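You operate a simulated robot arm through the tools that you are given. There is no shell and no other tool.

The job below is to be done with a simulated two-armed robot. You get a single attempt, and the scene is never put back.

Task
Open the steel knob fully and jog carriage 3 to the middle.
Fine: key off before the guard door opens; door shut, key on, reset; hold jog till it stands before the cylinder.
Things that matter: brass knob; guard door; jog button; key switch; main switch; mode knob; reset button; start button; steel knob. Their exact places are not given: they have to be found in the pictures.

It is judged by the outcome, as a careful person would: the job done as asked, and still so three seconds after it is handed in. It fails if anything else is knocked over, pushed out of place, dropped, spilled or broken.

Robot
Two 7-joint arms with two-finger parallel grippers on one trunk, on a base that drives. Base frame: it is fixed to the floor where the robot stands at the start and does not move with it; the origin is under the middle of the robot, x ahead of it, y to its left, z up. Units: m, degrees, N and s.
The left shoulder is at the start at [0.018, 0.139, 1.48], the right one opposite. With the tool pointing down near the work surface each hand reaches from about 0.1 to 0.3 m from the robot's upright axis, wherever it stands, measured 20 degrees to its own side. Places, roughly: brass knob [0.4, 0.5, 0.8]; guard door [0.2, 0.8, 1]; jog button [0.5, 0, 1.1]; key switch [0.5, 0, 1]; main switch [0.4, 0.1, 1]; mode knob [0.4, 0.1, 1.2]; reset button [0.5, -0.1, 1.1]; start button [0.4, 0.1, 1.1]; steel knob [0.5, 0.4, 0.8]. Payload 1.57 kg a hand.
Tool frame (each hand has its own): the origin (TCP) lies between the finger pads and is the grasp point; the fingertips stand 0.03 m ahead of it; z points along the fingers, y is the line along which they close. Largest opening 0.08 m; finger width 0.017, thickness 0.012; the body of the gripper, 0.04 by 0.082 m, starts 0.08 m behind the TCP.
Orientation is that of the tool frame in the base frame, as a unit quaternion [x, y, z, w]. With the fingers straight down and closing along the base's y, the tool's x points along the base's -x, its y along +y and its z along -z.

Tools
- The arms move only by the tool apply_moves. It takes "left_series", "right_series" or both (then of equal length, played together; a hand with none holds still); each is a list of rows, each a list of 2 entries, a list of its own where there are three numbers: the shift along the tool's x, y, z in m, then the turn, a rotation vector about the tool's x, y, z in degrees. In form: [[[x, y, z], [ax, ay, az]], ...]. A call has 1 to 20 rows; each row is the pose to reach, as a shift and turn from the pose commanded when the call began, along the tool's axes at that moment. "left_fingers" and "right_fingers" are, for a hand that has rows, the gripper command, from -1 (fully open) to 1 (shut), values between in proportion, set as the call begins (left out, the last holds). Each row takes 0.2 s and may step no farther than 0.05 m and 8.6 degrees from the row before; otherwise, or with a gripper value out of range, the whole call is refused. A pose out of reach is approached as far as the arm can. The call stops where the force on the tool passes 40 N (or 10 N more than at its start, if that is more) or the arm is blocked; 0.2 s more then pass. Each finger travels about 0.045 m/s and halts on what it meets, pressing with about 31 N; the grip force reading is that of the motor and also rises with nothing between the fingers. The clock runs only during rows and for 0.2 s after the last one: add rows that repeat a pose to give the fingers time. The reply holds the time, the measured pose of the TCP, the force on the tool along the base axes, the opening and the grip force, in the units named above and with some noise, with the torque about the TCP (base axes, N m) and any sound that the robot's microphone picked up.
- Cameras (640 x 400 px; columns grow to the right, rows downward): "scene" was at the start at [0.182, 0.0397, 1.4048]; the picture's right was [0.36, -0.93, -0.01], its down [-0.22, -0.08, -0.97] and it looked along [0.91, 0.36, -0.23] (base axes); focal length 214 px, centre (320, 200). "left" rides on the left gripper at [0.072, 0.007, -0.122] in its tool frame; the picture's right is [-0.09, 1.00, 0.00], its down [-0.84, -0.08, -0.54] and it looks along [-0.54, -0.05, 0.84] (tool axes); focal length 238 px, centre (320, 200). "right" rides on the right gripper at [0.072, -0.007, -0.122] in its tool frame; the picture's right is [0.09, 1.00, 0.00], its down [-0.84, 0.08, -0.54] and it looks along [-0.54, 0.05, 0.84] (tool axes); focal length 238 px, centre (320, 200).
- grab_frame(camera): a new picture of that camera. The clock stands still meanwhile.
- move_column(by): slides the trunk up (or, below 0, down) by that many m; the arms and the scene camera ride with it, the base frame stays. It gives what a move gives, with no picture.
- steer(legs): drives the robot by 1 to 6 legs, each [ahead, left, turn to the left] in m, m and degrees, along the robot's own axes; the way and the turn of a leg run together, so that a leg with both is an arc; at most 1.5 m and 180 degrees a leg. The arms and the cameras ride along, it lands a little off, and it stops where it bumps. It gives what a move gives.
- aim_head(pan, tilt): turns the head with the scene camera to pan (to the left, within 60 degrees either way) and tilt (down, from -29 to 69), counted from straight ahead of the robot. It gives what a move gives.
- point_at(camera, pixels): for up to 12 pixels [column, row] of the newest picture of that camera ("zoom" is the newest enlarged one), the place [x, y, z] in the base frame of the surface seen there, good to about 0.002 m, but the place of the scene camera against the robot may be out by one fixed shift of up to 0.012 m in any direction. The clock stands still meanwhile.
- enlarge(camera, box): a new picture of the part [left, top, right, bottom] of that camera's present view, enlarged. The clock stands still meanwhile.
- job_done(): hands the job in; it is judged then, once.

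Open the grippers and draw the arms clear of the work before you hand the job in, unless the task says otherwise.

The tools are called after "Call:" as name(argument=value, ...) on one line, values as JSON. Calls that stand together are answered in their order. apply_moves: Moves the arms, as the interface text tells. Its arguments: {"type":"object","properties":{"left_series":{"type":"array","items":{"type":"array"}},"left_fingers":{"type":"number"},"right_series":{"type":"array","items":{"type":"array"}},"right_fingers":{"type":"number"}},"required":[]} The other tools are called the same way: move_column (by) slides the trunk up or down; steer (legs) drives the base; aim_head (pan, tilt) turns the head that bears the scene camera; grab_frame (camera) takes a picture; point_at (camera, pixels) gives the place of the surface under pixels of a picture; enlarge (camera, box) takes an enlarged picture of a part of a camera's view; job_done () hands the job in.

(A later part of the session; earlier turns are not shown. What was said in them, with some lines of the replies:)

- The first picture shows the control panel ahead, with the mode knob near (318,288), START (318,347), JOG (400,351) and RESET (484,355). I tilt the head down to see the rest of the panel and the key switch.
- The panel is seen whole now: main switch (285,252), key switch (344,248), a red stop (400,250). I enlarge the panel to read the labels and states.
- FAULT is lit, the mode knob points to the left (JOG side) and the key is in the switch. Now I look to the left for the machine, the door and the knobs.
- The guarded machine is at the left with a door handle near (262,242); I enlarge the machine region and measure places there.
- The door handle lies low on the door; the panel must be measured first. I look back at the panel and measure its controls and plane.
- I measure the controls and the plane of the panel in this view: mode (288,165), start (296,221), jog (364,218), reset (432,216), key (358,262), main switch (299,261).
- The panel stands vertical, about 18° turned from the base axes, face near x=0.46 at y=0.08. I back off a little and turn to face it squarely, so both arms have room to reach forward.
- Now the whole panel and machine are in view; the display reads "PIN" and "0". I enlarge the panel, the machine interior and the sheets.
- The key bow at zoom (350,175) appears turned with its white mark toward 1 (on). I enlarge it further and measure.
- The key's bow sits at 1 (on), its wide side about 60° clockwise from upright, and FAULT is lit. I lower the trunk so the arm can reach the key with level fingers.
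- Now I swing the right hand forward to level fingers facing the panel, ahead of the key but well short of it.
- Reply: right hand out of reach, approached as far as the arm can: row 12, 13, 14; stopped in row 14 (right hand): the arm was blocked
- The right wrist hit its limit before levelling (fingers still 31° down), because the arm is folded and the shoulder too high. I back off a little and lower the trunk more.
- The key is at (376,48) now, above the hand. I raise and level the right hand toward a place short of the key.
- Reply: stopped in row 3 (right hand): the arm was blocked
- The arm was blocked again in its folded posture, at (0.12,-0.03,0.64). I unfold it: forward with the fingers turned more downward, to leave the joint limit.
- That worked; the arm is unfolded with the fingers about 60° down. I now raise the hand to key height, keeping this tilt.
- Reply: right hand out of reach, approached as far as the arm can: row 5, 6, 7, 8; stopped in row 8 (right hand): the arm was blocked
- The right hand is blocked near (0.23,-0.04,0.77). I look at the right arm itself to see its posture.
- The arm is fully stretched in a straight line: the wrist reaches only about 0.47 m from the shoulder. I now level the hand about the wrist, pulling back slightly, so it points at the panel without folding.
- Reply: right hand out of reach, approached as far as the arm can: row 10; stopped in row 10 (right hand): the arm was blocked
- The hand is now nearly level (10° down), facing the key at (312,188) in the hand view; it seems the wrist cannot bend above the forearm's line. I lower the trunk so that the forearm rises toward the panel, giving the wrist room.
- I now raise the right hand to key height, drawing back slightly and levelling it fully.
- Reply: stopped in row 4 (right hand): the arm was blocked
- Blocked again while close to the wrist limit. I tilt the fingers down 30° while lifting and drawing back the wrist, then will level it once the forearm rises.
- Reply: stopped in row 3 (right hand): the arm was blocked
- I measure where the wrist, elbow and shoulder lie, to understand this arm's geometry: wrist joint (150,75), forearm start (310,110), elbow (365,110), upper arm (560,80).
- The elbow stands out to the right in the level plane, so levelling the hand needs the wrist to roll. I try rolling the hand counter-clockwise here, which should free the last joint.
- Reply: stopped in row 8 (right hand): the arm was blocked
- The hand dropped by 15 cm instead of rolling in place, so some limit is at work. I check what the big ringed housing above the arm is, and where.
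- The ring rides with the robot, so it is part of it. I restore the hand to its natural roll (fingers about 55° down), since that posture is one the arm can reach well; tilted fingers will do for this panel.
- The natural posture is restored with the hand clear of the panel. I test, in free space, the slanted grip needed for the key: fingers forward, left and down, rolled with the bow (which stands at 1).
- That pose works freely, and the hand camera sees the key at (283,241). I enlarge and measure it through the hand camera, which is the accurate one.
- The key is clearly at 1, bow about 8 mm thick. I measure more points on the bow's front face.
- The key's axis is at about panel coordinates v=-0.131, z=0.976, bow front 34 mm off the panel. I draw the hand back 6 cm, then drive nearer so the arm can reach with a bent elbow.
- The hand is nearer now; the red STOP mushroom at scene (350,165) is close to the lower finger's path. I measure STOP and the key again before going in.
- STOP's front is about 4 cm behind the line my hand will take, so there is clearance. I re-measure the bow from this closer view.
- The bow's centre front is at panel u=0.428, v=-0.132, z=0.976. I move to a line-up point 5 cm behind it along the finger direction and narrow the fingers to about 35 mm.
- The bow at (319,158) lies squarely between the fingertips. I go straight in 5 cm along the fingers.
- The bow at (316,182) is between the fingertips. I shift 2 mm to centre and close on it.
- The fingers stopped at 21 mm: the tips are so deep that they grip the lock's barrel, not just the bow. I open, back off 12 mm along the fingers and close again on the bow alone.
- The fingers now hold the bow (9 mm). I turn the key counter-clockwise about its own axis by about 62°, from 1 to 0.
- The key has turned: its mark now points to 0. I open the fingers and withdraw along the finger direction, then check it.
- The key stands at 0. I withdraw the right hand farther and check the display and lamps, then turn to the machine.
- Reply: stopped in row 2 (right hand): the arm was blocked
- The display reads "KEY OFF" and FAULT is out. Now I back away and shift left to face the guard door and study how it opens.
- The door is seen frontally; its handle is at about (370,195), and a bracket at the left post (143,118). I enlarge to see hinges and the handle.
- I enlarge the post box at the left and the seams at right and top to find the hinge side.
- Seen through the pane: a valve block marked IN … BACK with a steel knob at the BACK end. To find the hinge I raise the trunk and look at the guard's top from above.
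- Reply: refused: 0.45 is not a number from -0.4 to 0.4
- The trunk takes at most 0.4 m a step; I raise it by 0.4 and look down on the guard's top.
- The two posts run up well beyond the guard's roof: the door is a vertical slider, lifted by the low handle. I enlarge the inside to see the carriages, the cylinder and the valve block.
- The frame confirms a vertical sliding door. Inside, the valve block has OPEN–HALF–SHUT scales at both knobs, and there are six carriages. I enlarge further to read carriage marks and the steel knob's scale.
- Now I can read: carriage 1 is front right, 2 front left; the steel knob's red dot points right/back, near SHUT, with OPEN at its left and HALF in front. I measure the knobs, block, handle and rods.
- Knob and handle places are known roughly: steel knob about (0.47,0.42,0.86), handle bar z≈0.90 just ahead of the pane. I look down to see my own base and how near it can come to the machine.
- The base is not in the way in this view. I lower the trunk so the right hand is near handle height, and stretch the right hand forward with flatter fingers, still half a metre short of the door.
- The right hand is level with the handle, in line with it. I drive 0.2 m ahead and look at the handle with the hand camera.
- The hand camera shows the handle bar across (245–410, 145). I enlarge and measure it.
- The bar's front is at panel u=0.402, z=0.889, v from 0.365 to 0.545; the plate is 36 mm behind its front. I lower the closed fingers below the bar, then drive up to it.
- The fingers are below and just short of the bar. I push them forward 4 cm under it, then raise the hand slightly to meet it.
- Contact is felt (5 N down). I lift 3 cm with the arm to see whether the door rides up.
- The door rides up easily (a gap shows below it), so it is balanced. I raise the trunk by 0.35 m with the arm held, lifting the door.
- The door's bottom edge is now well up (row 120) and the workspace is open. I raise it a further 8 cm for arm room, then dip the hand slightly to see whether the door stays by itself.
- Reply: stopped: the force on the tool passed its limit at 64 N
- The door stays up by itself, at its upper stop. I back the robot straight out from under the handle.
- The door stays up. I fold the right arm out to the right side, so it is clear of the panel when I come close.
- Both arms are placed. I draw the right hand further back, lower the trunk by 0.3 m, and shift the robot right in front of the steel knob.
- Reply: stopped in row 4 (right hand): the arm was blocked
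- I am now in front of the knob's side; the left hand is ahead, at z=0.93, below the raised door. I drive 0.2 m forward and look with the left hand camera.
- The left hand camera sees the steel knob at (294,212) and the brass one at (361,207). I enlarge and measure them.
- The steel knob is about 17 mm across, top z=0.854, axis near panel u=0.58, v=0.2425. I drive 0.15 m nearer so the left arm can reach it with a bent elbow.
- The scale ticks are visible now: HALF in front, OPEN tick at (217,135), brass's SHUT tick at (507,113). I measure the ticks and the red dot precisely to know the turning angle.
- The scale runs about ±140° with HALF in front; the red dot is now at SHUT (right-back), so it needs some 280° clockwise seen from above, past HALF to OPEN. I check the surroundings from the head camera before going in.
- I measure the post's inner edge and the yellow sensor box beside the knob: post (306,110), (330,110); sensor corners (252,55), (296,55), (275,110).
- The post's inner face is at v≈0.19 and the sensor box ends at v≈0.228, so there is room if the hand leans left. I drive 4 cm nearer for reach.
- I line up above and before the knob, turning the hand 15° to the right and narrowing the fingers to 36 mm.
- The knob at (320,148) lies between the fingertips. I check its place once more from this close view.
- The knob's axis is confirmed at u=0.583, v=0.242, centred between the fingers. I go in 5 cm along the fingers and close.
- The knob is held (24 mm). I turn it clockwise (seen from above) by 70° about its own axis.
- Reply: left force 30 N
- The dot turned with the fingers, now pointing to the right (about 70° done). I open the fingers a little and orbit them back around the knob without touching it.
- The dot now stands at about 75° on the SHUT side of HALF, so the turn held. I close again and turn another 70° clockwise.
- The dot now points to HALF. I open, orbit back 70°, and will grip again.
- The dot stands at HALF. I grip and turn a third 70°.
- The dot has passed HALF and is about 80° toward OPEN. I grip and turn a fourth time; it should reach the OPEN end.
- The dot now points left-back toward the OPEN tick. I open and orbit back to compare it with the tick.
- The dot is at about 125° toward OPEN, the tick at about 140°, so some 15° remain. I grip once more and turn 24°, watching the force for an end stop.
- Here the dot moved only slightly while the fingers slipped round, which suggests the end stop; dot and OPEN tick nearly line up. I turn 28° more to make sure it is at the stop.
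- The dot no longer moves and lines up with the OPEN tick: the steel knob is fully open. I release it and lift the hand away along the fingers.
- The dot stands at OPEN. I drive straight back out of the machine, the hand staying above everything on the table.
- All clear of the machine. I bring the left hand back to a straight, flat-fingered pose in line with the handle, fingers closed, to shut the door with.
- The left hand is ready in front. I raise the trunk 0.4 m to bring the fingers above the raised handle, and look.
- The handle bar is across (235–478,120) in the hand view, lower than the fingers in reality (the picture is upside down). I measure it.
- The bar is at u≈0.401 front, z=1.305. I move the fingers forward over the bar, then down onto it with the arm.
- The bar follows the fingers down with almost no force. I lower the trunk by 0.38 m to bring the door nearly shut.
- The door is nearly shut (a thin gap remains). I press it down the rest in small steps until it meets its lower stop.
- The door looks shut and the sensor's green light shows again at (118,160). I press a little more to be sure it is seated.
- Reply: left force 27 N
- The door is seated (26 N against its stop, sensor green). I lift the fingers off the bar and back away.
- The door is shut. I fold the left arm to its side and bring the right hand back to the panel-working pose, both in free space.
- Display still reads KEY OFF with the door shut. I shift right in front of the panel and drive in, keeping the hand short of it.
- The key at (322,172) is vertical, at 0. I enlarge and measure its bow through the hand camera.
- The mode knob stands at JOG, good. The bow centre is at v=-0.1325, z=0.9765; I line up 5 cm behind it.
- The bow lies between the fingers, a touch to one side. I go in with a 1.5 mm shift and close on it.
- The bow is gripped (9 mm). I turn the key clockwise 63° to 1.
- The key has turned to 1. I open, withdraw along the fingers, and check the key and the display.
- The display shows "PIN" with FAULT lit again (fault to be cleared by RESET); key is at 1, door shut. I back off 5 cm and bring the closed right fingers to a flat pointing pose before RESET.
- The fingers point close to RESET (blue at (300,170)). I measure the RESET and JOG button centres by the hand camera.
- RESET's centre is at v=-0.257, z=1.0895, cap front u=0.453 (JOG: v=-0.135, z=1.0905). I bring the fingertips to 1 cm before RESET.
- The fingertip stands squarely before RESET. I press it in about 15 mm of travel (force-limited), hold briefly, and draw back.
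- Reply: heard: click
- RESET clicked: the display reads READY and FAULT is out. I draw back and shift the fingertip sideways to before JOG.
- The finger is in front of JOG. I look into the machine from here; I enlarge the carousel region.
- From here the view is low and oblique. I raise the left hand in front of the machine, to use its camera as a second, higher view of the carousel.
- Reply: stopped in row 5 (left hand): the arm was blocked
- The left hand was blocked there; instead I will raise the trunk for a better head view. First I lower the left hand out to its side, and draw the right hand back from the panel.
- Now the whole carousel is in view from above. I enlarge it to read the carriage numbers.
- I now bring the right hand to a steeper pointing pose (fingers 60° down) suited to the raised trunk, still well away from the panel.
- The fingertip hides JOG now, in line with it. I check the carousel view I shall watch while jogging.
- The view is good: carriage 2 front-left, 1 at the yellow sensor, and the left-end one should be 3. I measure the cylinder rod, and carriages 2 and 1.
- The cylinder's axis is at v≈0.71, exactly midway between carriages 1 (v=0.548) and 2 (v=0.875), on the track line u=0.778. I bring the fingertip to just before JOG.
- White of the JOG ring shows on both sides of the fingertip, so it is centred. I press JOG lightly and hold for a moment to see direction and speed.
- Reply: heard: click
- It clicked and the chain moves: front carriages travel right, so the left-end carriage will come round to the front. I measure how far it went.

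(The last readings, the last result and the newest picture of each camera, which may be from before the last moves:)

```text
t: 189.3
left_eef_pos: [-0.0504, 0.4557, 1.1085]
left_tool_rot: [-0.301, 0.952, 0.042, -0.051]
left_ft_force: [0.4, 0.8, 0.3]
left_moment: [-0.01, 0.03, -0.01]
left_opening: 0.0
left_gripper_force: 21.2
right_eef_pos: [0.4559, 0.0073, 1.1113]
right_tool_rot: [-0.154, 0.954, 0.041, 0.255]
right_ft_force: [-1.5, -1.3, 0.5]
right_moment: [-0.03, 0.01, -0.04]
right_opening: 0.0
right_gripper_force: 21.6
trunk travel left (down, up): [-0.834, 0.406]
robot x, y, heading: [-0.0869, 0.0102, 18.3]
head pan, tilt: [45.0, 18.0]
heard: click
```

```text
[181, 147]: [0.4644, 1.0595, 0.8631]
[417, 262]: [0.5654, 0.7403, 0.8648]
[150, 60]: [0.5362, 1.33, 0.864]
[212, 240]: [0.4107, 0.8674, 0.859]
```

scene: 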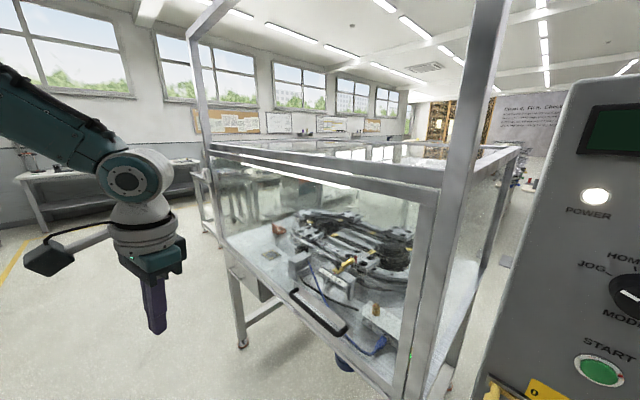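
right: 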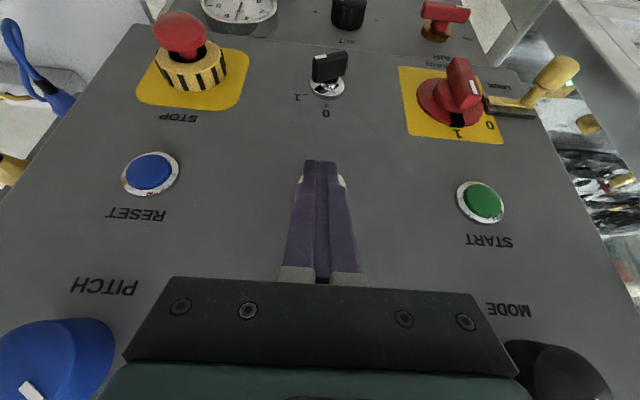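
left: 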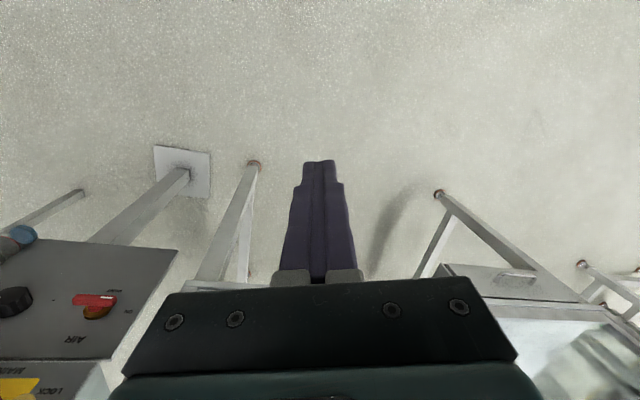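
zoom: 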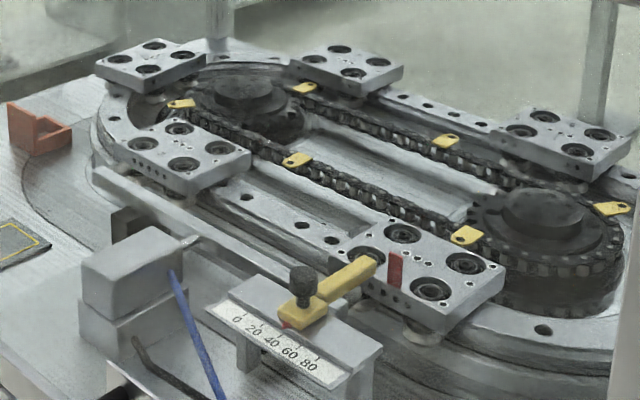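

Carriage 2 moved about 17 mm. I keep JOG held for 4 s and measure the speed.

Call:
apply_moves(right_series=[[[0, 0, 0], [0, 0, 0]], [[0, 0, 0], [0, 0, 0]], [[0, 0, 0], [0, 0, 0]], [[0, 0, 0], [0, 0, 0]], [[0, 0, 0], [0, 0, 0]], [[0, 0, 0], [0, 0, 0]], [[0, 0, 0], [0, 0, 0]], [[0, 0, 0], [0, 0, 0]], [[0, 0, 0], [0, 0, 0]], [[0, 0, 0], [0, 0, 0]], [[0, 0, 0], [0, 0, 0]], [[0, 0, 0], [0, 0, 0]], [[0, 0, 0], [0, 0, 0]], [[0, 0, 0], [0, 0, 0]], [[0, 0, 0], [0, 0, 0]], [[0, 0, 0], [0, 0, 0]], [[0, 0, 0], [0, 0, 0]], [[0, 0, 0], [0, 0, 0]]])

Call:
enlarge(camera="scene", box=[270, 200, 414, 290])

```text
t: 193.1
left_eef_pos: [-0.0498, 0.4557, 1.1089]
left_tool_rot: [-0.301, 0.951, 0.042, -0.05]
left_ft_force: [0.8, 1.0, 0.0]
left_moment: [0.0, 0.01, 0.0]
left_opening: 0.0001
left_gripper_force: 21.8
right_eef_pos: [0.4555, 0.0085, 1.1105]
right_tool_rot: [-0.155, 0.953, 0.042, 0.256]
right_ft_force: [-2.3, -1.0, -0.8]
right_moment: [0.01, 0.03, 0.0]
right_opening: 0.0
right_gripper_force: 21.2
trunk travel left (down, up): [-0.834, 0.406]
robot x, y, heading: [-0.0817, 0.0099, 18.2]
head pan, tilt: [45.0, 18.0]
```

```text
4.44 times, centred on (342, 245) of scene
```

zoom: 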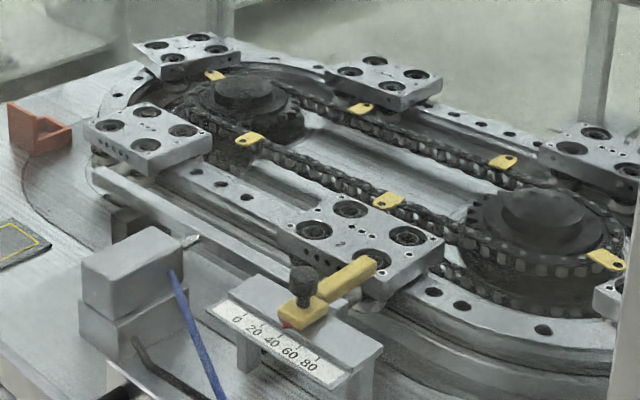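

One carriage has gone to mid-right, the next is at front-left. I measure them and read the number.

Call:
point_at(camera="zoom", pixels=[[358, 236], [147, 128], [385, 290], [200, 240]])

Call:
enlarge(camera="scene", box=[282, 212, 330, 242])

Call:
enlarge(camera="scene", box=[322, 232, 376, 270])

```text
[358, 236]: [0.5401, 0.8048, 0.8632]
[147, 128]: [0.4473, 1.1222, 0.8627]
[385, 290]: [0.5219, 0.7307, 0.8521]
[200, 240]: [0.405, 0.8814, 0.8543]
```

```text
13.33 times, centred on (306, 227) of scene
```

zoom: 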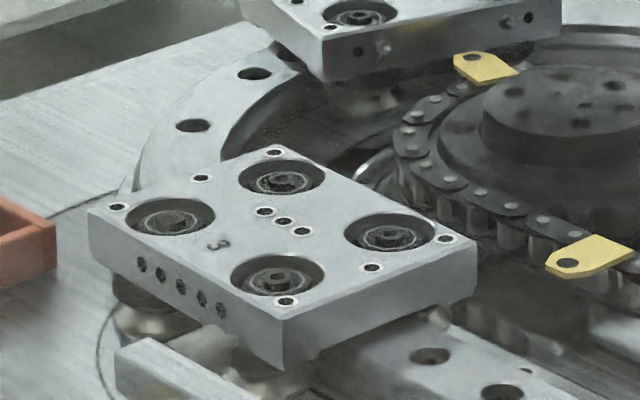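

```text
10.53 times, centred on (349, 251) of scene
```

zoom: 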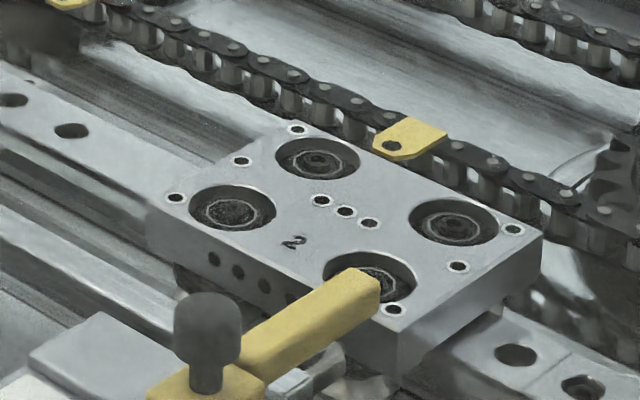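

The carriage at front-left reads 3, the other 2. Speed is about 0.07 m/s; carriage 3 is at v=0.924 and needs to reach about 0.71. I hold JOG 2.2 s more, then measure.

Call:
apply_moves(right_series=[[[0, 0, 0], [0, 0, 0]], [[0, 0, 0], [0, 0, 0]], [[0, 0, 0], [0, 0, 0]], [[0, 0, 0], [0, 0, 0]], [[0, 0, 0], [0, 0, 0]], [[0, 0, 0], [0, 0, 0]], [[0, 0, 0], [0, 0, 0]], [[0, 0, 0], [0, 0, 0]], [[0, 0, 0], [0, 0, 0]], [[0, 0, 0], [0, 0, 0]]])

Call:
enlarge(camera="scene", box=[290, 212, 370, 262])

```text
t: 195.3
left_eef_pos: [-0.0497, 0.4546, 1.1089]
left_tool_rot: [-0.301, 0.951, 0.041, -0.05]
left_ft_force: [0.3, -0.2, 0.6]
left_moment: [-0.02, 0.0, -0.02]
left_opening: 0.0
left_gripper_force: 21.3
right_eef_pos: [0.4562, 0.0089, 1.1101]
right_tool_rot: [-0.154, 0.954, 0.041, 0.256]
right_ft_force: [-2.3, -0.1, 1.0]
right_moment: [-0.04, 0.06, -0.06]
right_opening: 0.0
right_gripper_force: 21.4
trunk travel left (down, up): [-0.834, 0.406]
robot x, y, heading: [-0.0835, 0.0082, 18.3]
head pan, tilt: [45.0, 18.0]
```

```text
8.00 times, centred on (330, 237) of scene
```

zoom: 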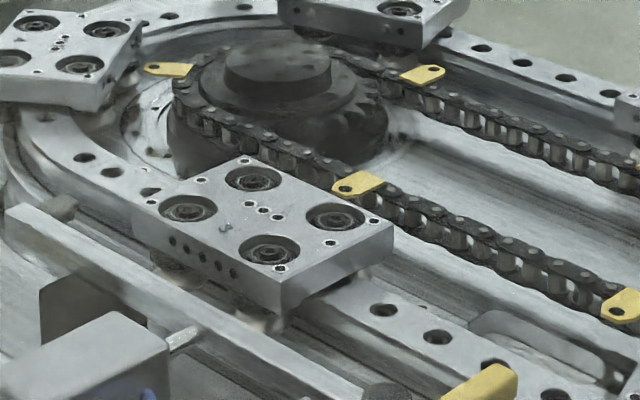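

Carriage 3 is at zoom (262,213), nearing the rod at (190,335). I measure both.

Call:
point_at(camera="zoom", pixels=[[262, 213], [253, 205], [270, 222], [280, 268], [148, 201], [245, 158], [378, 216], [192, 334], [175, 342]])

```text
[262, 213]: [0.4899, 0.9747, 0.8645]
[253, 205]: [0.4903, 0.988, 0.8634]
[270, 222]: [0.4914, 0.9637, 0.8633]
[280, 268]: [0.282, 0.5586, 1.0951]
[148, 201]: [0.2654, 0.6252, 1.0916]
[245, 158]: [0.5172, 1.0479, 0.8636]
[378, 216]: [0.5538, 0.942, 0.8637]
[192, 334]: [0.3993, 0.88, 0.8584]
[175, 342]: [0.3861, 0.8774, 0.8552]
```

Carriage 3 is at v=0.771, the rod at 0.710: 61 mm to go. I hold 0.4 s more and release, to learn the overrun before the final approach.

Call:
apply_moves(right_series=[[[0, 0, 0], [0, 0, 0]], [[0, 0, 0], [0, 0, 0]], [[0.0147, 0, -0.0085], [0, 0, 0]], [[0.0147, 0, -0.0085], [0, 0, 0]]])

Call:
enlarge(camera="scene", box=[290, 212, 370, 262])

```text
t: 196.3
left_eef_pos: [-0.0489, 0.4569, 1.1086]
left_tool_rot: [-0.301, 0.951, 0.04, -0.051]
left_ft_force: [-0.2, 0.8, 0.0]
left_moment: [-0.01, 0.0, -0.03]
left_opening: 0.0
left_gripper_force: 21.1
right_eef_pos: [0.4402, 0.0025, 1.1116]
right_tool_rot: [-0.155, 0.953, 0.042, 0.257]
right_ft_force: [0.2, 0.2, -0.1]
right_moment: [0.01, 0.0, -0.02]
right_opening: 0.0001
right_gripper_force: 21.4
trunk travel left (down, up): [-0.834, 0.406]
robot x, y, heading: [-0.0826, 0.0093, 18.5]
head pan, tilt: [45.0, 18.0]
```

```text
8.00 times, centred on (330, 237) of scene
```

zoom: 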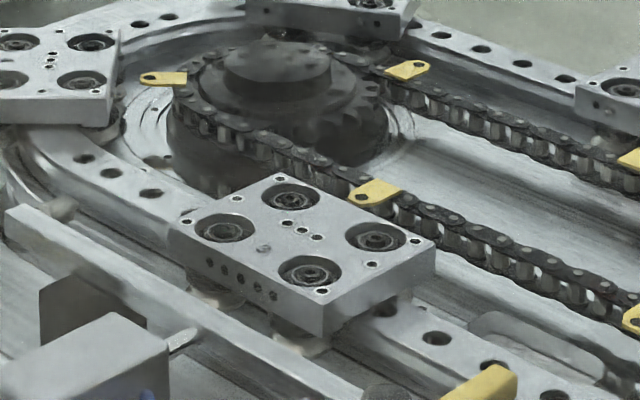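

Released. Carriage 3 now centres at zoom (300,233); I measure again.

Call:
point_at(camera="zoom", pixels=[[300, 233], [287, 223], [317, 239], [262, 212], [340, 255], [192, 334], [183, 338], [233, 198]])

```text
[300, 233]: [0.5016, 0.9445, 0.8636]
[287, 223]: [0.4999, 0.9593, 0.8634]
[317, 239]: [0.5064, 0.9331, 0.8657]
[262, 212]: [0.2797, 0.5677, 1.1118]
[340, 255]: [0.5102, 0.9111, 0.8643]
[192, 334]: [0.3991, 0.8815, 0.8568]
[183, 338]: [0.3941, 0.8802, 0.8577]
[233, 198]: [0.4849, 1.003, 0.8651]
```

28 mm remain and the overrun is only a few mm. I give a measured tap of about 0.3 s of motion.

Call:
apply_moves(right_series=[[[-0.0069, 0, 0.004], [0, 0, 0]], [[-0.0069, 0, 0.004], [0, 0, 0]], [[-0.0113, 0, 0.0065], [0, 0, 0]], [[-0.0147, 0, 0.0085], [0, 0, 0]], [[-0.0147, 0, 0.0085], [0, 0, 0]], [[-0.0147, 0, 0.0085], [0, 0, 0]], [[0, 0, 0], [0, 0, 0]], [[0, 0, 0], [0, 0, 0]]])

Call:
enlarge(camera="scene", box=[290, 212, 370, 262])

```text
t: 198.1
left_eef_pos: [-0.0491, 0.4547, 1.1094]
left_tool_rot: [-0.301, 0.951, 0.042, -0.05]
left_ft_force: [0.3, 0.0, 0.2]
left_moment: [0.0, 0.04, -0.03]
left_opening: 0.0
left_gripper_force: 21.4
right_eef_pos: [0.4399, 0.0036, 1.112]
right_tool_rot: [-0.154, 0.953, 0.041, 0.257]
right_ft_force: [0.4, -0.5, 0.1]
right_moment: [-0.02, -0.01, 0.03]
right_opening: 0.0001
right_gripper_force: 21.6
trunk travel left (down, up): [-0.834, 0.406]
robot x, y, heading: [-0.0806, 0.0148, 18.6]
head pan, tilt: [45.0, 18.0]
```

```text
8.00 times, centred on (330, 237) of scene
```

zoom: 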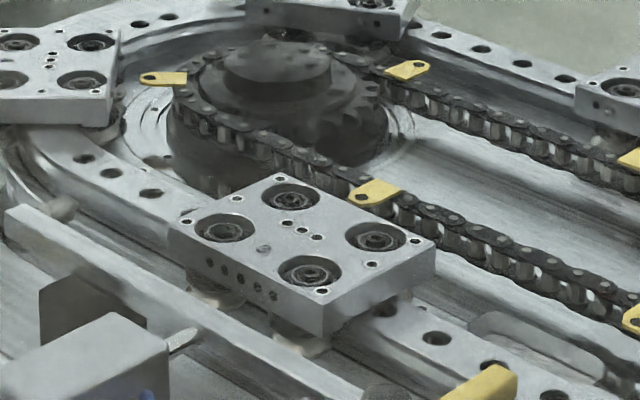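

No click was heard and the carriage did not move; the press was a hair short, or the state changed. I look at the display before trying again.

Call:
aim_head(pan=0, tilt=15)

Call:
grab_frame(camera="scene")

Call:
grab_frame(camera="right")

```text
t: 199.2
left_eef_pos: [-0.0499, 0.4561, 1.1095]
left_tool_rot: [-0.3, 0.952, 0.042, -0.051]
left_ft_force: [0.1, -1.0, 0.3]
left_moment: [-0.02, -0.02, -0.01]
left_opening: 0.0
left_gripper_force: 21.4
right_eef_pos: [0.4413, 0.0025, 1.1117]
right_tool_rot: [-0.155, 0.953, 0.042, 0.256]
right_ft_force: [0.8, 0.1, 0.4]
right_moment: [-0.01, 0.0, -0.02]
right_opening: 0.0
right_gripper_force: 21.0
trunk travel left (down, up): [-0.834, 0.406]
robot x, y, heading: [-0.0813, 0.0099, 18.2]
head pan, tilt: [0.0, 15.0]
```

```text
taken
```

scene: 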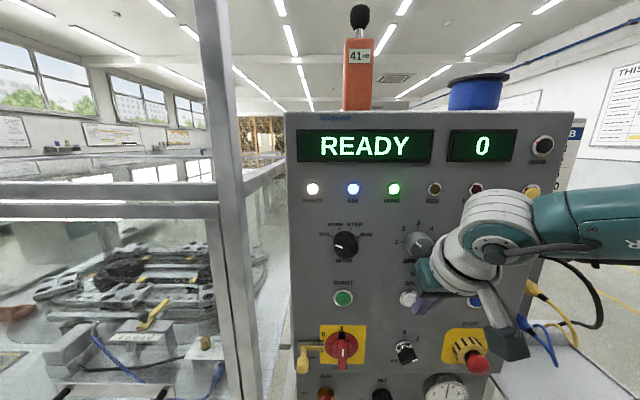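

```text
taken
```

right: 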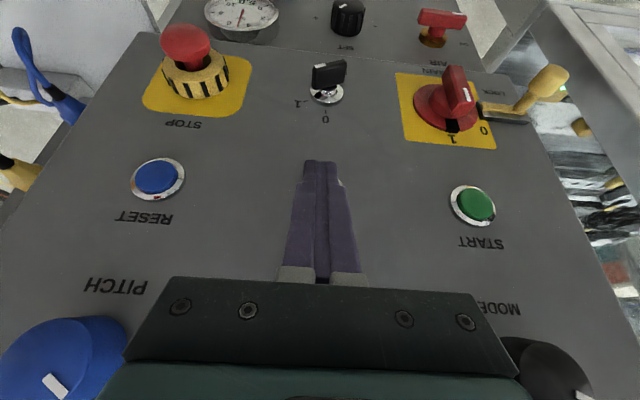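

The display still reads READY, so the tap was just too shallow. I turn the head back to the carousel and move the finger to just before the click point.

Call:
aim_head(pan=45, tilt=18)

Call:
apply_moves(right_series=[[[-0.0087, 0.001, 0.005], [0, 0, 0]], [[-0.0104, 0.0015, 0.006], [0, 0, 0]]])

Call:
apply_moves(right_series=[[[-0.0078, 0, 0.0045], [0, 0, 0]], [[-0.0078, 0, 0.0045], [0, 0, 0]], [[0.0104, 0, -0.006], [0, 0, 0]], [[0.0104, 0, -0.006], [0, 0, 0]]])

Call:
enlarge(camera="scene", box=[290, 212, 370, 262])

```text
t: 200.4
left_eef_pos: [-0.0498, 0.456, 1.11]
left_tool_rot: [-0.301, 0.951, 0.041, -0.051]
left_ft_force: [-0.6, -0.5, -0.3]
left_moment: [0.02, 0.0, 0.03]
left_opening: 0.0
left_gripper_force: 21.2
right_eef_pos: [0.4402, 0.0023, 1.1122]
right_tool_rot: [-0.155, 0.953, 0.041, 0.256]
right_ft_force: [-0.3, -0.7, -1.3]
right_moment: [0.0, 0.02, 0.0]
right_opening: 0.0001
right_gripper_force: 22.0
trunk travel left (down, up): [-0.834, 0.406]
robot x, y, heading: [-0.0796, 0.0095, 18.5]
head pan, tilt: [45.0, 18.0]
```

```text
t: 201.0
left_eef_pos: [-0.0501, 0.4553, 1.109]
left_tool_rot: [-0.3, 0.952, 0.042, -0.051]
left_ft_force: [0.4, 0.0, 0.2]
left_moment: [0.01, 0.04, 0.01]
left_opening: 0.0
left_gripper_force: 21.7
right_eef_pos: [0.4519, 0.0071, 1.1108]
right_tool_rot: [-0.154, 0.954, 0.042, 0.255]
right_ft_force: [0.2, -0.5, 0.4]
right_moment: [0.0, 0.01, 0.03]
right_opening: 0.0
right_gripper_force: 21.5
trunk travel left (down, up): [-0.834, 0.406]
robot x, y, heading: [-0.0823, 0.0089, 18.5]
head pan, tilt: [45.0, 18.0]
```

```text
t: 202.0
left_eef_pos: [-0.0492, 0.4535, 1.1088]
left_tool_rot: [-0.301, 0.951, 0.042, -0.051]
left_ft_force: [0.5, -0.5, -0.1]
left_moment: [0.0, -0.01, 0.01]
left_opening: 0.0001
left_gripper_force: 21.3
right_eef_pos: [0.4398, 0.005, 1.1112]
right_tool_rot: [-0.154, 0.953, 0.041, 0.256]
right_ft_force: [0.7, 0.6, -0.3]
right_moment: [0.0, 0.0, -0.01]
right_opening: 0.0
right_gripper_force: 21.1
trunk travel left (down, up): [-0.834, 0.406]
robot x, y, heading: [-0.0838, 0.0031, 18.4]
head pan, tilt: [45.0, 18.0]
heard: click
```

```text
8.00 times, centred on (330, 237) of scene
```

zoom: 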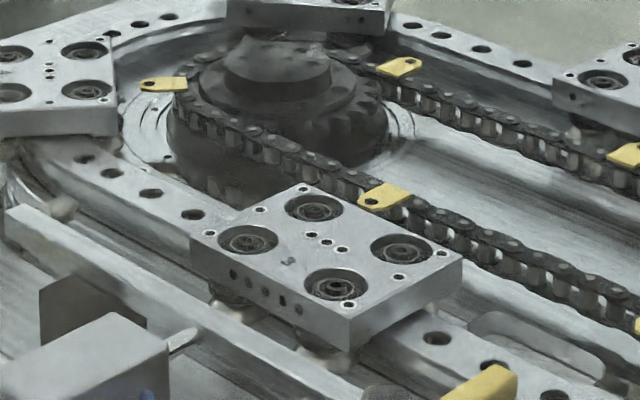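

The tap worked: carriage 3 now centres at zoom (326,244). I measure its position against the rod.

Call:
point_at(camera="zoom", pixels=[[326, 244], [311, 235], [343, 250], [260, 210], [370, 268], [192, 334], [183, 338], [349, 304], [297, 187]])

```text
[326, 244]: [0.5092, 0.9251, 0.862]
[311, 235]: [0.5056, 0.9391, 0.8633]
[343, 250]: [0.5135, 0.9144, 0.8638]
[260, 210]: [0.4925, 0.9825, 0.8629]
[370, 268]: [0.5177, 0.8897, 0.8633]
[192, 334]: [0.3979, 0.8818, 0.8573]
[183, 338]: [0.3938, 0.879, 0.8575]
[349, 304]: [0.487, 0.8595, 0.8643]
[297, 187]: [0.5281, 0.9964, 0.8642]
```

About 8 mm remain. I enlarge more for a precise reading of carriage centre and rod line.

Call:
enlarge(camera="scene", box=[309, 228, 349, 253])

Call:
point_at(camera="zoom", pixels=[[88, 150], [262, 60], [546, 192], [365, 296], [300, 155], [333, 170], [365, 186], [297, 100], [467, 180], [165, 165], [340, 260]])

```text
16.00 times, centred on (329, 240) of scene
```

zoom: 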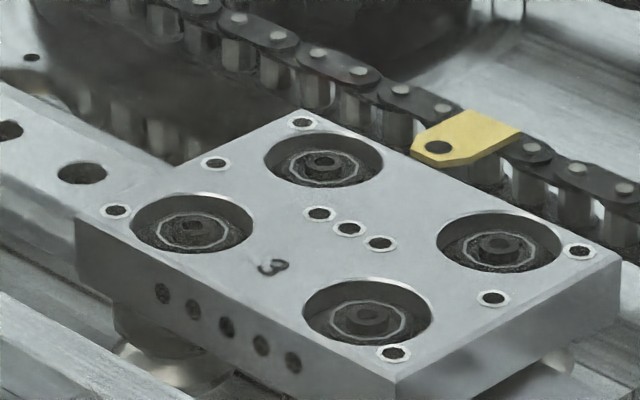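

```text
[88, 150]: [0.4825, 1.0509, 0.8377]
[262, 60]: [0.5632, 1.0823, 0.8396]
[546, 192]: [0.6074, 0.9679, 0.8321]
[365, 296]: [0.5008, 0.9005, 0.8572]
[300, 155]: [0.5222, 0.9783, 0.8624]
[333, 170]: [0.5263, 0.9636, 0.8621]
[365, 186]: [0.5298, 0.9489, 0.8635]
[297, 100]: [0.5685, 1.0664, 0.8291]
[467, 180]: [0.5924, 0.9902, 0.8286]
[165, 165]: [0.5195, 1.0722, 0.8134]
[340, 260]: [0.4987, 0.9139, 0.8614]
```

The number 3 is plainly legible. I measure the corner holes and the centre holes in this view.

Call:
point_at(camera="zoom", pixels=[[116, 203], [303, 115], [580, 245], [396, 346], [319, 222], [349, 237], [381, 252], [216, 156], [494, 290], [118, 220], [578, 260], [395, 362]])

Call:
enlarge(camera="scene", box=[290, 240, 330, 265])

```text
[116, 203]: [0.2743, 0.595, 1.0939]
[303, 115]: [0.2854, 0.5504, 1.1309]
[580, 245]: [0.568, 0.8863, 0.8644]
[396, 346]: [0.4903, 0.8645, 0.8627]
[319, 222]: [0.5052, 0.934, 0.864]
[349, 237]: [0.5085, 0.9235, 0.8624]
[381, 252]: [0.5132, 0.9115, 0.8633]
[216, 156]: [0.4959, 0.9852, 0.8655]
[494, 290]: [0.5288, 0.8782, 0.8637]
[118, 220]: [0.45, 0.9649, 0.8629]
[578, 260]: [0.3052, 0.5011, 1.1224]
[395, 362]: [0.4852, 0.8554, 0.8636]
```

```text
16.00 times, centred on (310, 252) of scene
```

zoom: 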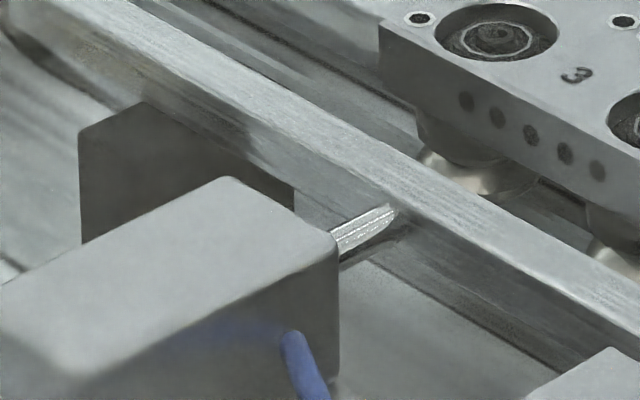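

I measure the rod and the cylinder box's two far corners for the exact axis line.

Call:
point_at(camera="zoom", pixels=[[345, 241], [360, 233], [375, 225], [388, 217], [228, 186], [326, 246], [150, 222], [240, 295], [260, 215], [480, 35], [250, 210]])

```text
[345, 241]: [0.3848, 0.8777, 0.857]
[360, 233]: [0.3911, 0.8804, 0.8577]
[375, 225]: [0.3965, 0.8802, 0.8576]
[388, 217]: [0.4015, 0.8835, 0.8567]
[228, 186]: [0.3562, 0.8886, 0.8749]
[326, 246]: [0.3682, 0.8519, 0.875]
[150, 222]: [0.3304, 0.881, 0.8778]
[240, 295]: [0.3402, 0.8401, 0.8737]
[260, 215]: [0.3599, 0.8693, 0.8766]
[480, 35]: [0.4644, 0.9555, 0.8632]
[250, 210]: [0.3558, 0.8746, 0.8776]
```

Axis at v=0.711, carriage 3 at about 0.718: some 6–7 mm to go. I make one very short tap (no hold row), expected to move it about that much.

Call:
apply_moves(right_series=[[[-0.0085, 0, 0.0049], [0, 0, 0]], [[-0.0104, 0, 0.006], [0, 0, 0]]])

Call:
apply_moves(right_series=[[[-0.0078, 0, 0.0045], [0, 0, 0]], [[0.0104, 0, -0.006], [0, 0, 0]], [[0.0104, 0, -0.006], [0, 0, 0]]])

Call:
enlarge(camera="scene", box=[309, 228, 349, 253])

```text
t: 202.6
left_eef_pos: [-0.0504, 0.4549, 1.1097]
left_tool_rot: [-0.3, 0.952, 0.041, -0.051]
left_ft_force: [-0.4, -0.2, -0.3]
left_moment: [0.0, 0.0, -0.04]
left_opening: 0.0
left_gripper_force: 21.7
right_eef_pos: [0.4521, 0.0076, 1.1122]
right_tool_rot: [-0.155, 0.953, 0.042, 0.256]
right_ft_force: [-0.2, -0.3, 0.2]
right_moment: [-0.01, 0.04, 0.01]
right_opening: 0.0
right_gripper_force: 21.2
trunk travel left (down, up): [-0.834, 0.406]
robot x, y, heading: [-0.0827, 0.0103, 18.5]
head pan, tilt: [45.0, 18.0]
```

```text
t: 203.4
left_eef_pos: [-0.0494, 0.4557, 1.1101]
left_tool_rot: [-0.3, 0.952, 0.042, -0.051]
left_ft_force: [-0.4, 0.1, 0.3]
left_moment: [-0.01, -0.01, 0.0]
left_opening: 0.0
left_gripper_force: 20.8
right_eef_pos: [0.4392, 0.0034, 1.1121]
right_tool_rot: [-0.154, 0.953, 0.041, 0.257]
right_ft_force: [-0.5, -0.8, 0.7]
right_moment: [0.01, -0.02, -0.01]
right_opening: 0.0
right_gripper_force: 21.1
trunk travel left (down, up): [-0.834, 0.406]
robot x, y, heading: [-0.0816, 0.0104, 18.5]
head pan, tilt: [45.0, 18.0]
heard: click
```

```text
16.00 times, centred on (329, 240) of scene
```

zoom: 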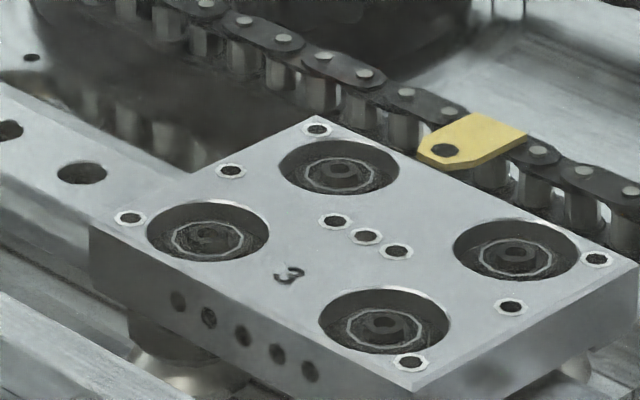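

It clicked and moved a few mm. I measure the final position.

Call:
point_at(camera="zoom", pixels=[[366, 246], [350, 237], [382, 256], [133, 229], [597, 252], [318, 138], [410, 354], [335, 230], [397, 260], [230, 179], [510, 300]])

Call:
enlarge(camera="scene", box=[290, 212, 370, 262])

```text
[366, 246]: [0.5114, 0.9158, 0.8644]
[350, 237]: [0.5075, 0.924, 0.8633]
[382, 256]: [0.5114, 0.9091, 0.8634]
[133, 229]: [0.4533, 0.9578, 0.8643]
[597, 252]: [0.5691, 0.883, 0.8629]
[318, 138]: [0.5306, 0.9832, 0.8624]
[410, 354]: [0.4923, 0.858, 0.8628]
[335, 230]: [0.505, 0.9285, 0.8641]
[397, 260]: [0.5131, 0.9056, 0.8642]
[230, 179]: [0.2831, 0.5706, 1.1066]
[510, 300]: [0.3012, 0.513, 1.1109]
```

```text
8.00 times, centred on (330, 237) of scene
```

zoom: 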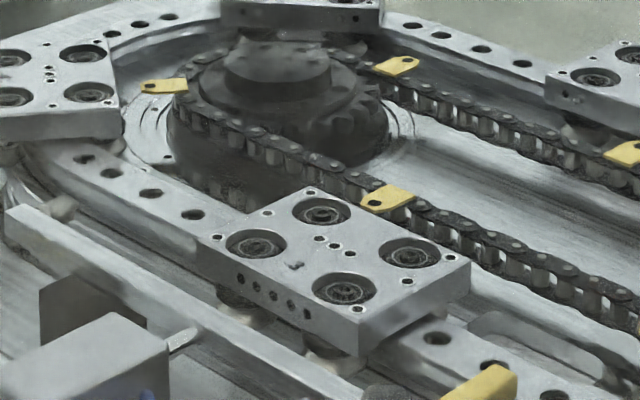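

Carriage 3 now stands at v≈0.7105 against the cylinder axis 0.711: before the cylinder. I drive straight back from the panel and check the display.

Call:
steer(legs=[[-0.35, 0, 0]])

Call:
aim_head(pan=15, tilt=20)

Call:
grab_frame(camera="scene")

```text
t: 205.7
left_eef_pos: [-0.3955, 0.3408, 1.1094]
left_tool_rot: [-0.303, 0.951, 0.041, -0.051]
left_ft_force: [1.0, 1.2, -0.2]
left_moment: [0.02, -0.02, 0.02]
left_opening: 0.0
left_gripper_force: 20.9
right_eef_pos: [0.0968, -0.1096, 1.1129]
right_tool_rot: [-0.156, 0.953, 0.042, 0.257]
right_ft_force: [-0.5, -0.1, -0.1]
right_moment: [0.02, 0.02, -0.02]
right_opening: 0.0
right_gripper_force: 20.3
trunk travel left (down, up): [-0.834, 0.406]
robot x, y, heading: [-0.4267, -0.1032, 18.9]
head pan, tilt: [45.0, 18.0]
```

```text
t: 206.7
left_eef_pos: [-0.3951, 0.34, 1.1098]
left_tool_rot: [-0.302, 0.951, 0.041, -0.051]
left_ft_force: [-1.0, 0.8, -0.2]
left_moment: [-0.01, 0.02, 0.04]
left_opening: 0.0001
left_gripper_force: 20.9
right_eef_pos: [0.0948, -0.109, 1.1125]
right_tool_rot: [-0.156, 0.953, 0.042, 0.256]
right_ft_force: [0.6, 0.3, 0.4]
right_moment: [0.02, 0.01, 0.02]
right_opening: 0.0001
right_gripper_force: 21.0
trunk travel left (down, up): [-0.834, 0.406]
robot x, y, heading: [-0.423, -0.1038, 18.7]
head pan, tilt: [15.0, 20.0]
```

```text
taken
```

scene: 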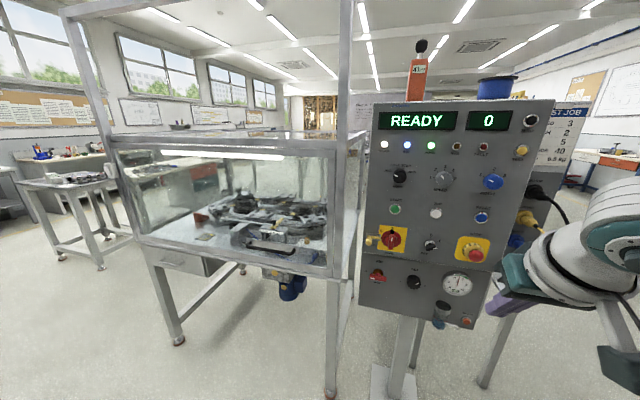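

READY shows and no fault. I open both grippers and shift left for a last frontal check of carriage 3, the knob and the door.

Call:
apply_moves(left_series=[[[0, 0, 0], [0, 0, 0]], [[0, 0, 0], [0, 0, 0]], [[0, 0, 0], [0, 0, 0]], [[0, 0, 0], [0, 0, 0]], [[0, 0, 0], [0, 0, 0]]], right_series=[[[0, 0, 0], [0, 0, 0]], [[0, 0, 0], [0, 0, 0]], [[0, 0, 0], [0, 0, 0]], [[0, 0, 0], [0, 0, 0]], [[0, 0, 0], [0, 0, 0]]], left_fingers=-1, right_fingers=-1)

Call:
steer(legs=[[-0.1, 0.55, 0]])

Call:
aim_head(pan=0, tilt=25)

Call:
grab_frame(camera="scene")

```text
t: 207.8
left_eef_pos: [-0.3957, 0.3398, 1.11]
left_tool_rot: [-0.302, 0.951, 0.042, -0.051]
left_ft_force: [0.6, 0.5, 0.3]
left_moment: [0.02, 0.04, 0.01]
left_opening: 0.08
left_gripper_force: 0.1
right_eef_pos: [0.0962, -0.1093, 1.1116]
right_tool_rot: [-0.156, 0.953, 0.043, 0.257]
right_ft_force: [1.2, 0.2, -0.3]
right_moment: [0.01, 0.02, 0.0]
right_opening: 0.0802
right_gripper_force: 0.0
trunk travel left (down, up): [-0.834, 0.406]
robot x, y, heading: [-0.4287, -0.108, 18.9]
head pan, tilt: [15.0, 20.0]
```

```text
t: 211.0
left_eef_pos: [-0.6671, 0.825, 1.111]
left_tool_rot: [-0.305, 0.95, 0.041, -0.051]
left_ft_force: [-0.5, -0.4, -0.3]
left_moment: [0.0, 0.0, 0.02]
left_opening: 0.0799
left_gripper_force: 0.1
right_eef_pos: [-0.1724, 0.3792, 1.1124]
right_tool_rot: [-0.159, 0.952, 0.043, 0.257]
right_ft_force: [-0.1, -1.0, 0.1]
right_moment: [-0.01, 0.04, -0.03]
right_opening: 0.0798
right_gripper_force: 0.1
trunk travel left (down, up): [-0.834, 0.406]
robot x, y, heading: [-0.6927, 0.3772, 19.0]
head pan, tilt: [15.0, 20.0]
```

```text
t: 211.8
left_eef_pos: [-0.6666, 0.8251, 1.1103]
left_tool_rot: [-0.305, 0.95, 0.042, -0.051]
left_ft_force: [-0.7, -0.3, -0.9]
left_moment: [-0.01, 0.01, 0.01]
left_opening: 0.0801
left_gripper_force: 0.2
right_eef_pos: [-0.1726, 0.3791, 1.1122]
right_tool_rot: [-0.158, 0.953, 0.042, 0.256]
right_ft_force: [-0.2, 0.1, 0.4]
right_moment: [0.0, 0.01, -0.03]
right_opening: 0.0798
right_gripper_force: 0.1
trunk travel left (down, up): [-0.834, 0.406]
robot x, y, heading: [-0.6935, 0.3779, 18.9]
head pan, tilt: [0.0, 25.0]
```

```text
taken
```

scene: 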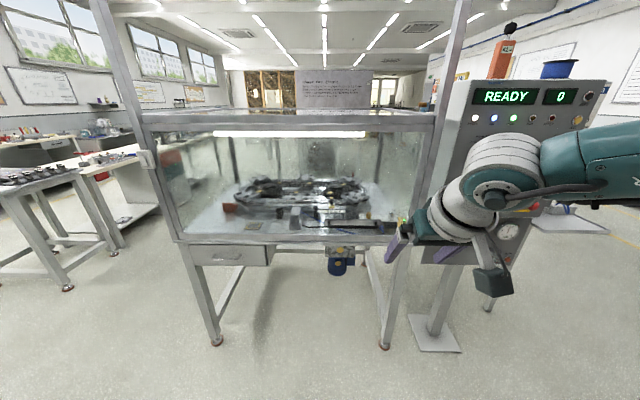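

I enlarge the carriage before the cylinder, the steel knob and the door's lower edge for the last check.

Call:
enlarge(camera="scene", box=[270, 175, 350, 235])

Call:
enlarge(camera="scene", box=[345, 205, 409, 245])

Call:
enlarge(camera="scene", box=[140, 90, 440, 260])

```text
6.67 times, centred on (310, 205) of scene
```

zoom: 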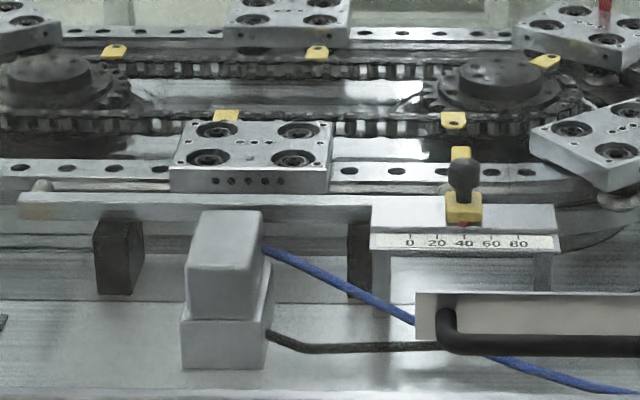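

```text
10.00 times, centred on (377, 225) of scene
```

zoom: 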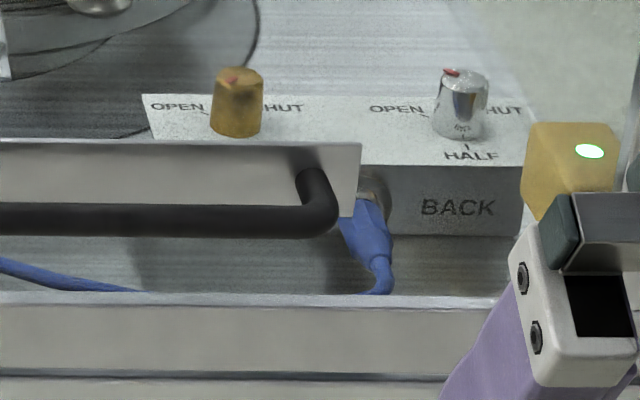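

```text
2.13 times, centred on (290, 175) of scene
```

zoom: 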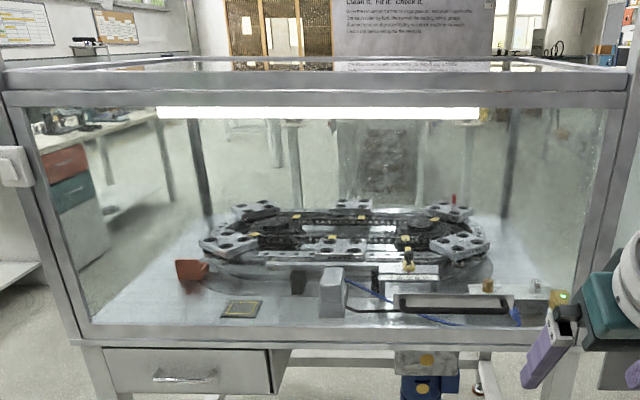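

The steel knob's red dot points to OPEN, the sensor is green, the door is shut. I verify the carriage against the cylinder once more from this frontal view.

Call:
enlarge(camera="scene", box=[278, 185, 328, 225])

Call:
point_at(camera="zoom", pixels=[[250, 135], [400, 130], [240, 180], [395, 185], [160, 290], [260, 290], [185, 250], [275, 250], [310, 165], [150, 150], [470, 150]])

```text
10.00 times, centred on (303, 205) of scene
```

zoom: 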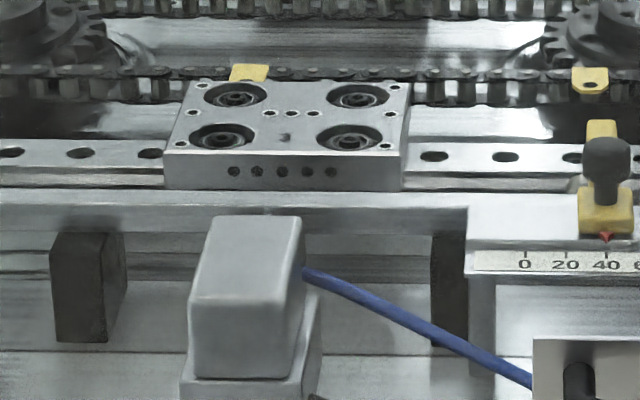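

```text
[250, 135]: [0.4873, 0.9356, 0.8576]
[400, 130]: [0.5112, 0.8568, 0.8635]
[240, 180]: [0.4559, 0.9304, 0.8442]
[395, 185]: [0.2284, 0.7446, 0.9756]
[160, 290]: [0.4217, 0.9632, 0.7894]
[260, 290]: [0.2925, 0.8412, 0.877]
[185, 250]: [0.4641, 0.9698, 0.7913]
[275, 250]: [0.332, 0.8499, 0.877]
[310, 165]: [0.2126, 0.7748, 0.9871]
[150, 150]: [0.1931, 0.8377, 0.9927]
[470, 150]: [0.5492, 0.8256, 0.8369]
```

I take paired points: the carriage's corner holes and the box's top edges at equal depths.

Call:
point_at(camera="zoom", pixels=[[186, 138], [381, 139], [206, 92], [390, 92], [290, 120], [268, 118], [313, 118], [222, 222], [297, 222], [206, 260], [296, 262], [350, 110]])

```text
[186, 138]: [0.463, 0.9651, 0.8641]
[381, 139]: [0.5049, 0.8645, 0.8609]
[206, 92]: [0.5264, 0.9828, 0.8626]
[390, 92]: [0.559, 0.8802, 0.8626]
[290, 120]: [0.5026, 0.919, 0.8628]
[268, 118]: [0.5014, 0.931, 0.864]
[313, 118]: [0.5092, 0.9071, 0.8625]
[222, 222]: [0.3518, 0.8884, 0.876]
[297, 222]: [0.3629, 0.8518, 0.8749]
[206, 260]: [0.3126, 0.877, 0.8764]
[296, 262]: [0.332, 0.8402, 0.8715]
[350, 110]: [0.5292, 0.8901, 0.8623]
```

The frontal check gives carriage 3 at v=0.713 and the cylinder at v=0.713. The steel knob is at OPEN, the door is shut, the key is at 1 and the display reads READY. Both grippers are open and clear, so I hand the job in.

Call:
job_done()

```text
The job is handed in.
```

The job is finished and handed in: the steel knob is fully open and carriage 3 stands in the middle, before the cylinder.

- **Key and door:** I turned the key off (the display showed KEY OFF) and only then opened the guard door. The door lifts straight up, and it stayed up by itself while I worked inside.
- **Steel knob:** I turned it from SHUT past HALF to OPEN. It stopped moving at the end, and its red dot lines up with the OPEN mark.
- **Restart:** I pressed the door shut until its sensor light showed green, turned the key back on, and pressed RESET. That cleared the PIN fault and the display read READY.
- **Jog:** I held JOG until carriage 3 was close, then used short taps to finish. The last measurement put its centre within about 1–2 mm of the cylinder's axis.

When I lifted the door it met its upper stop with about 64 N for a moment, and the lift stopped there. The door closed normally afterwards and I saw no damage. Nothing else on the panel or in the machine was moved.
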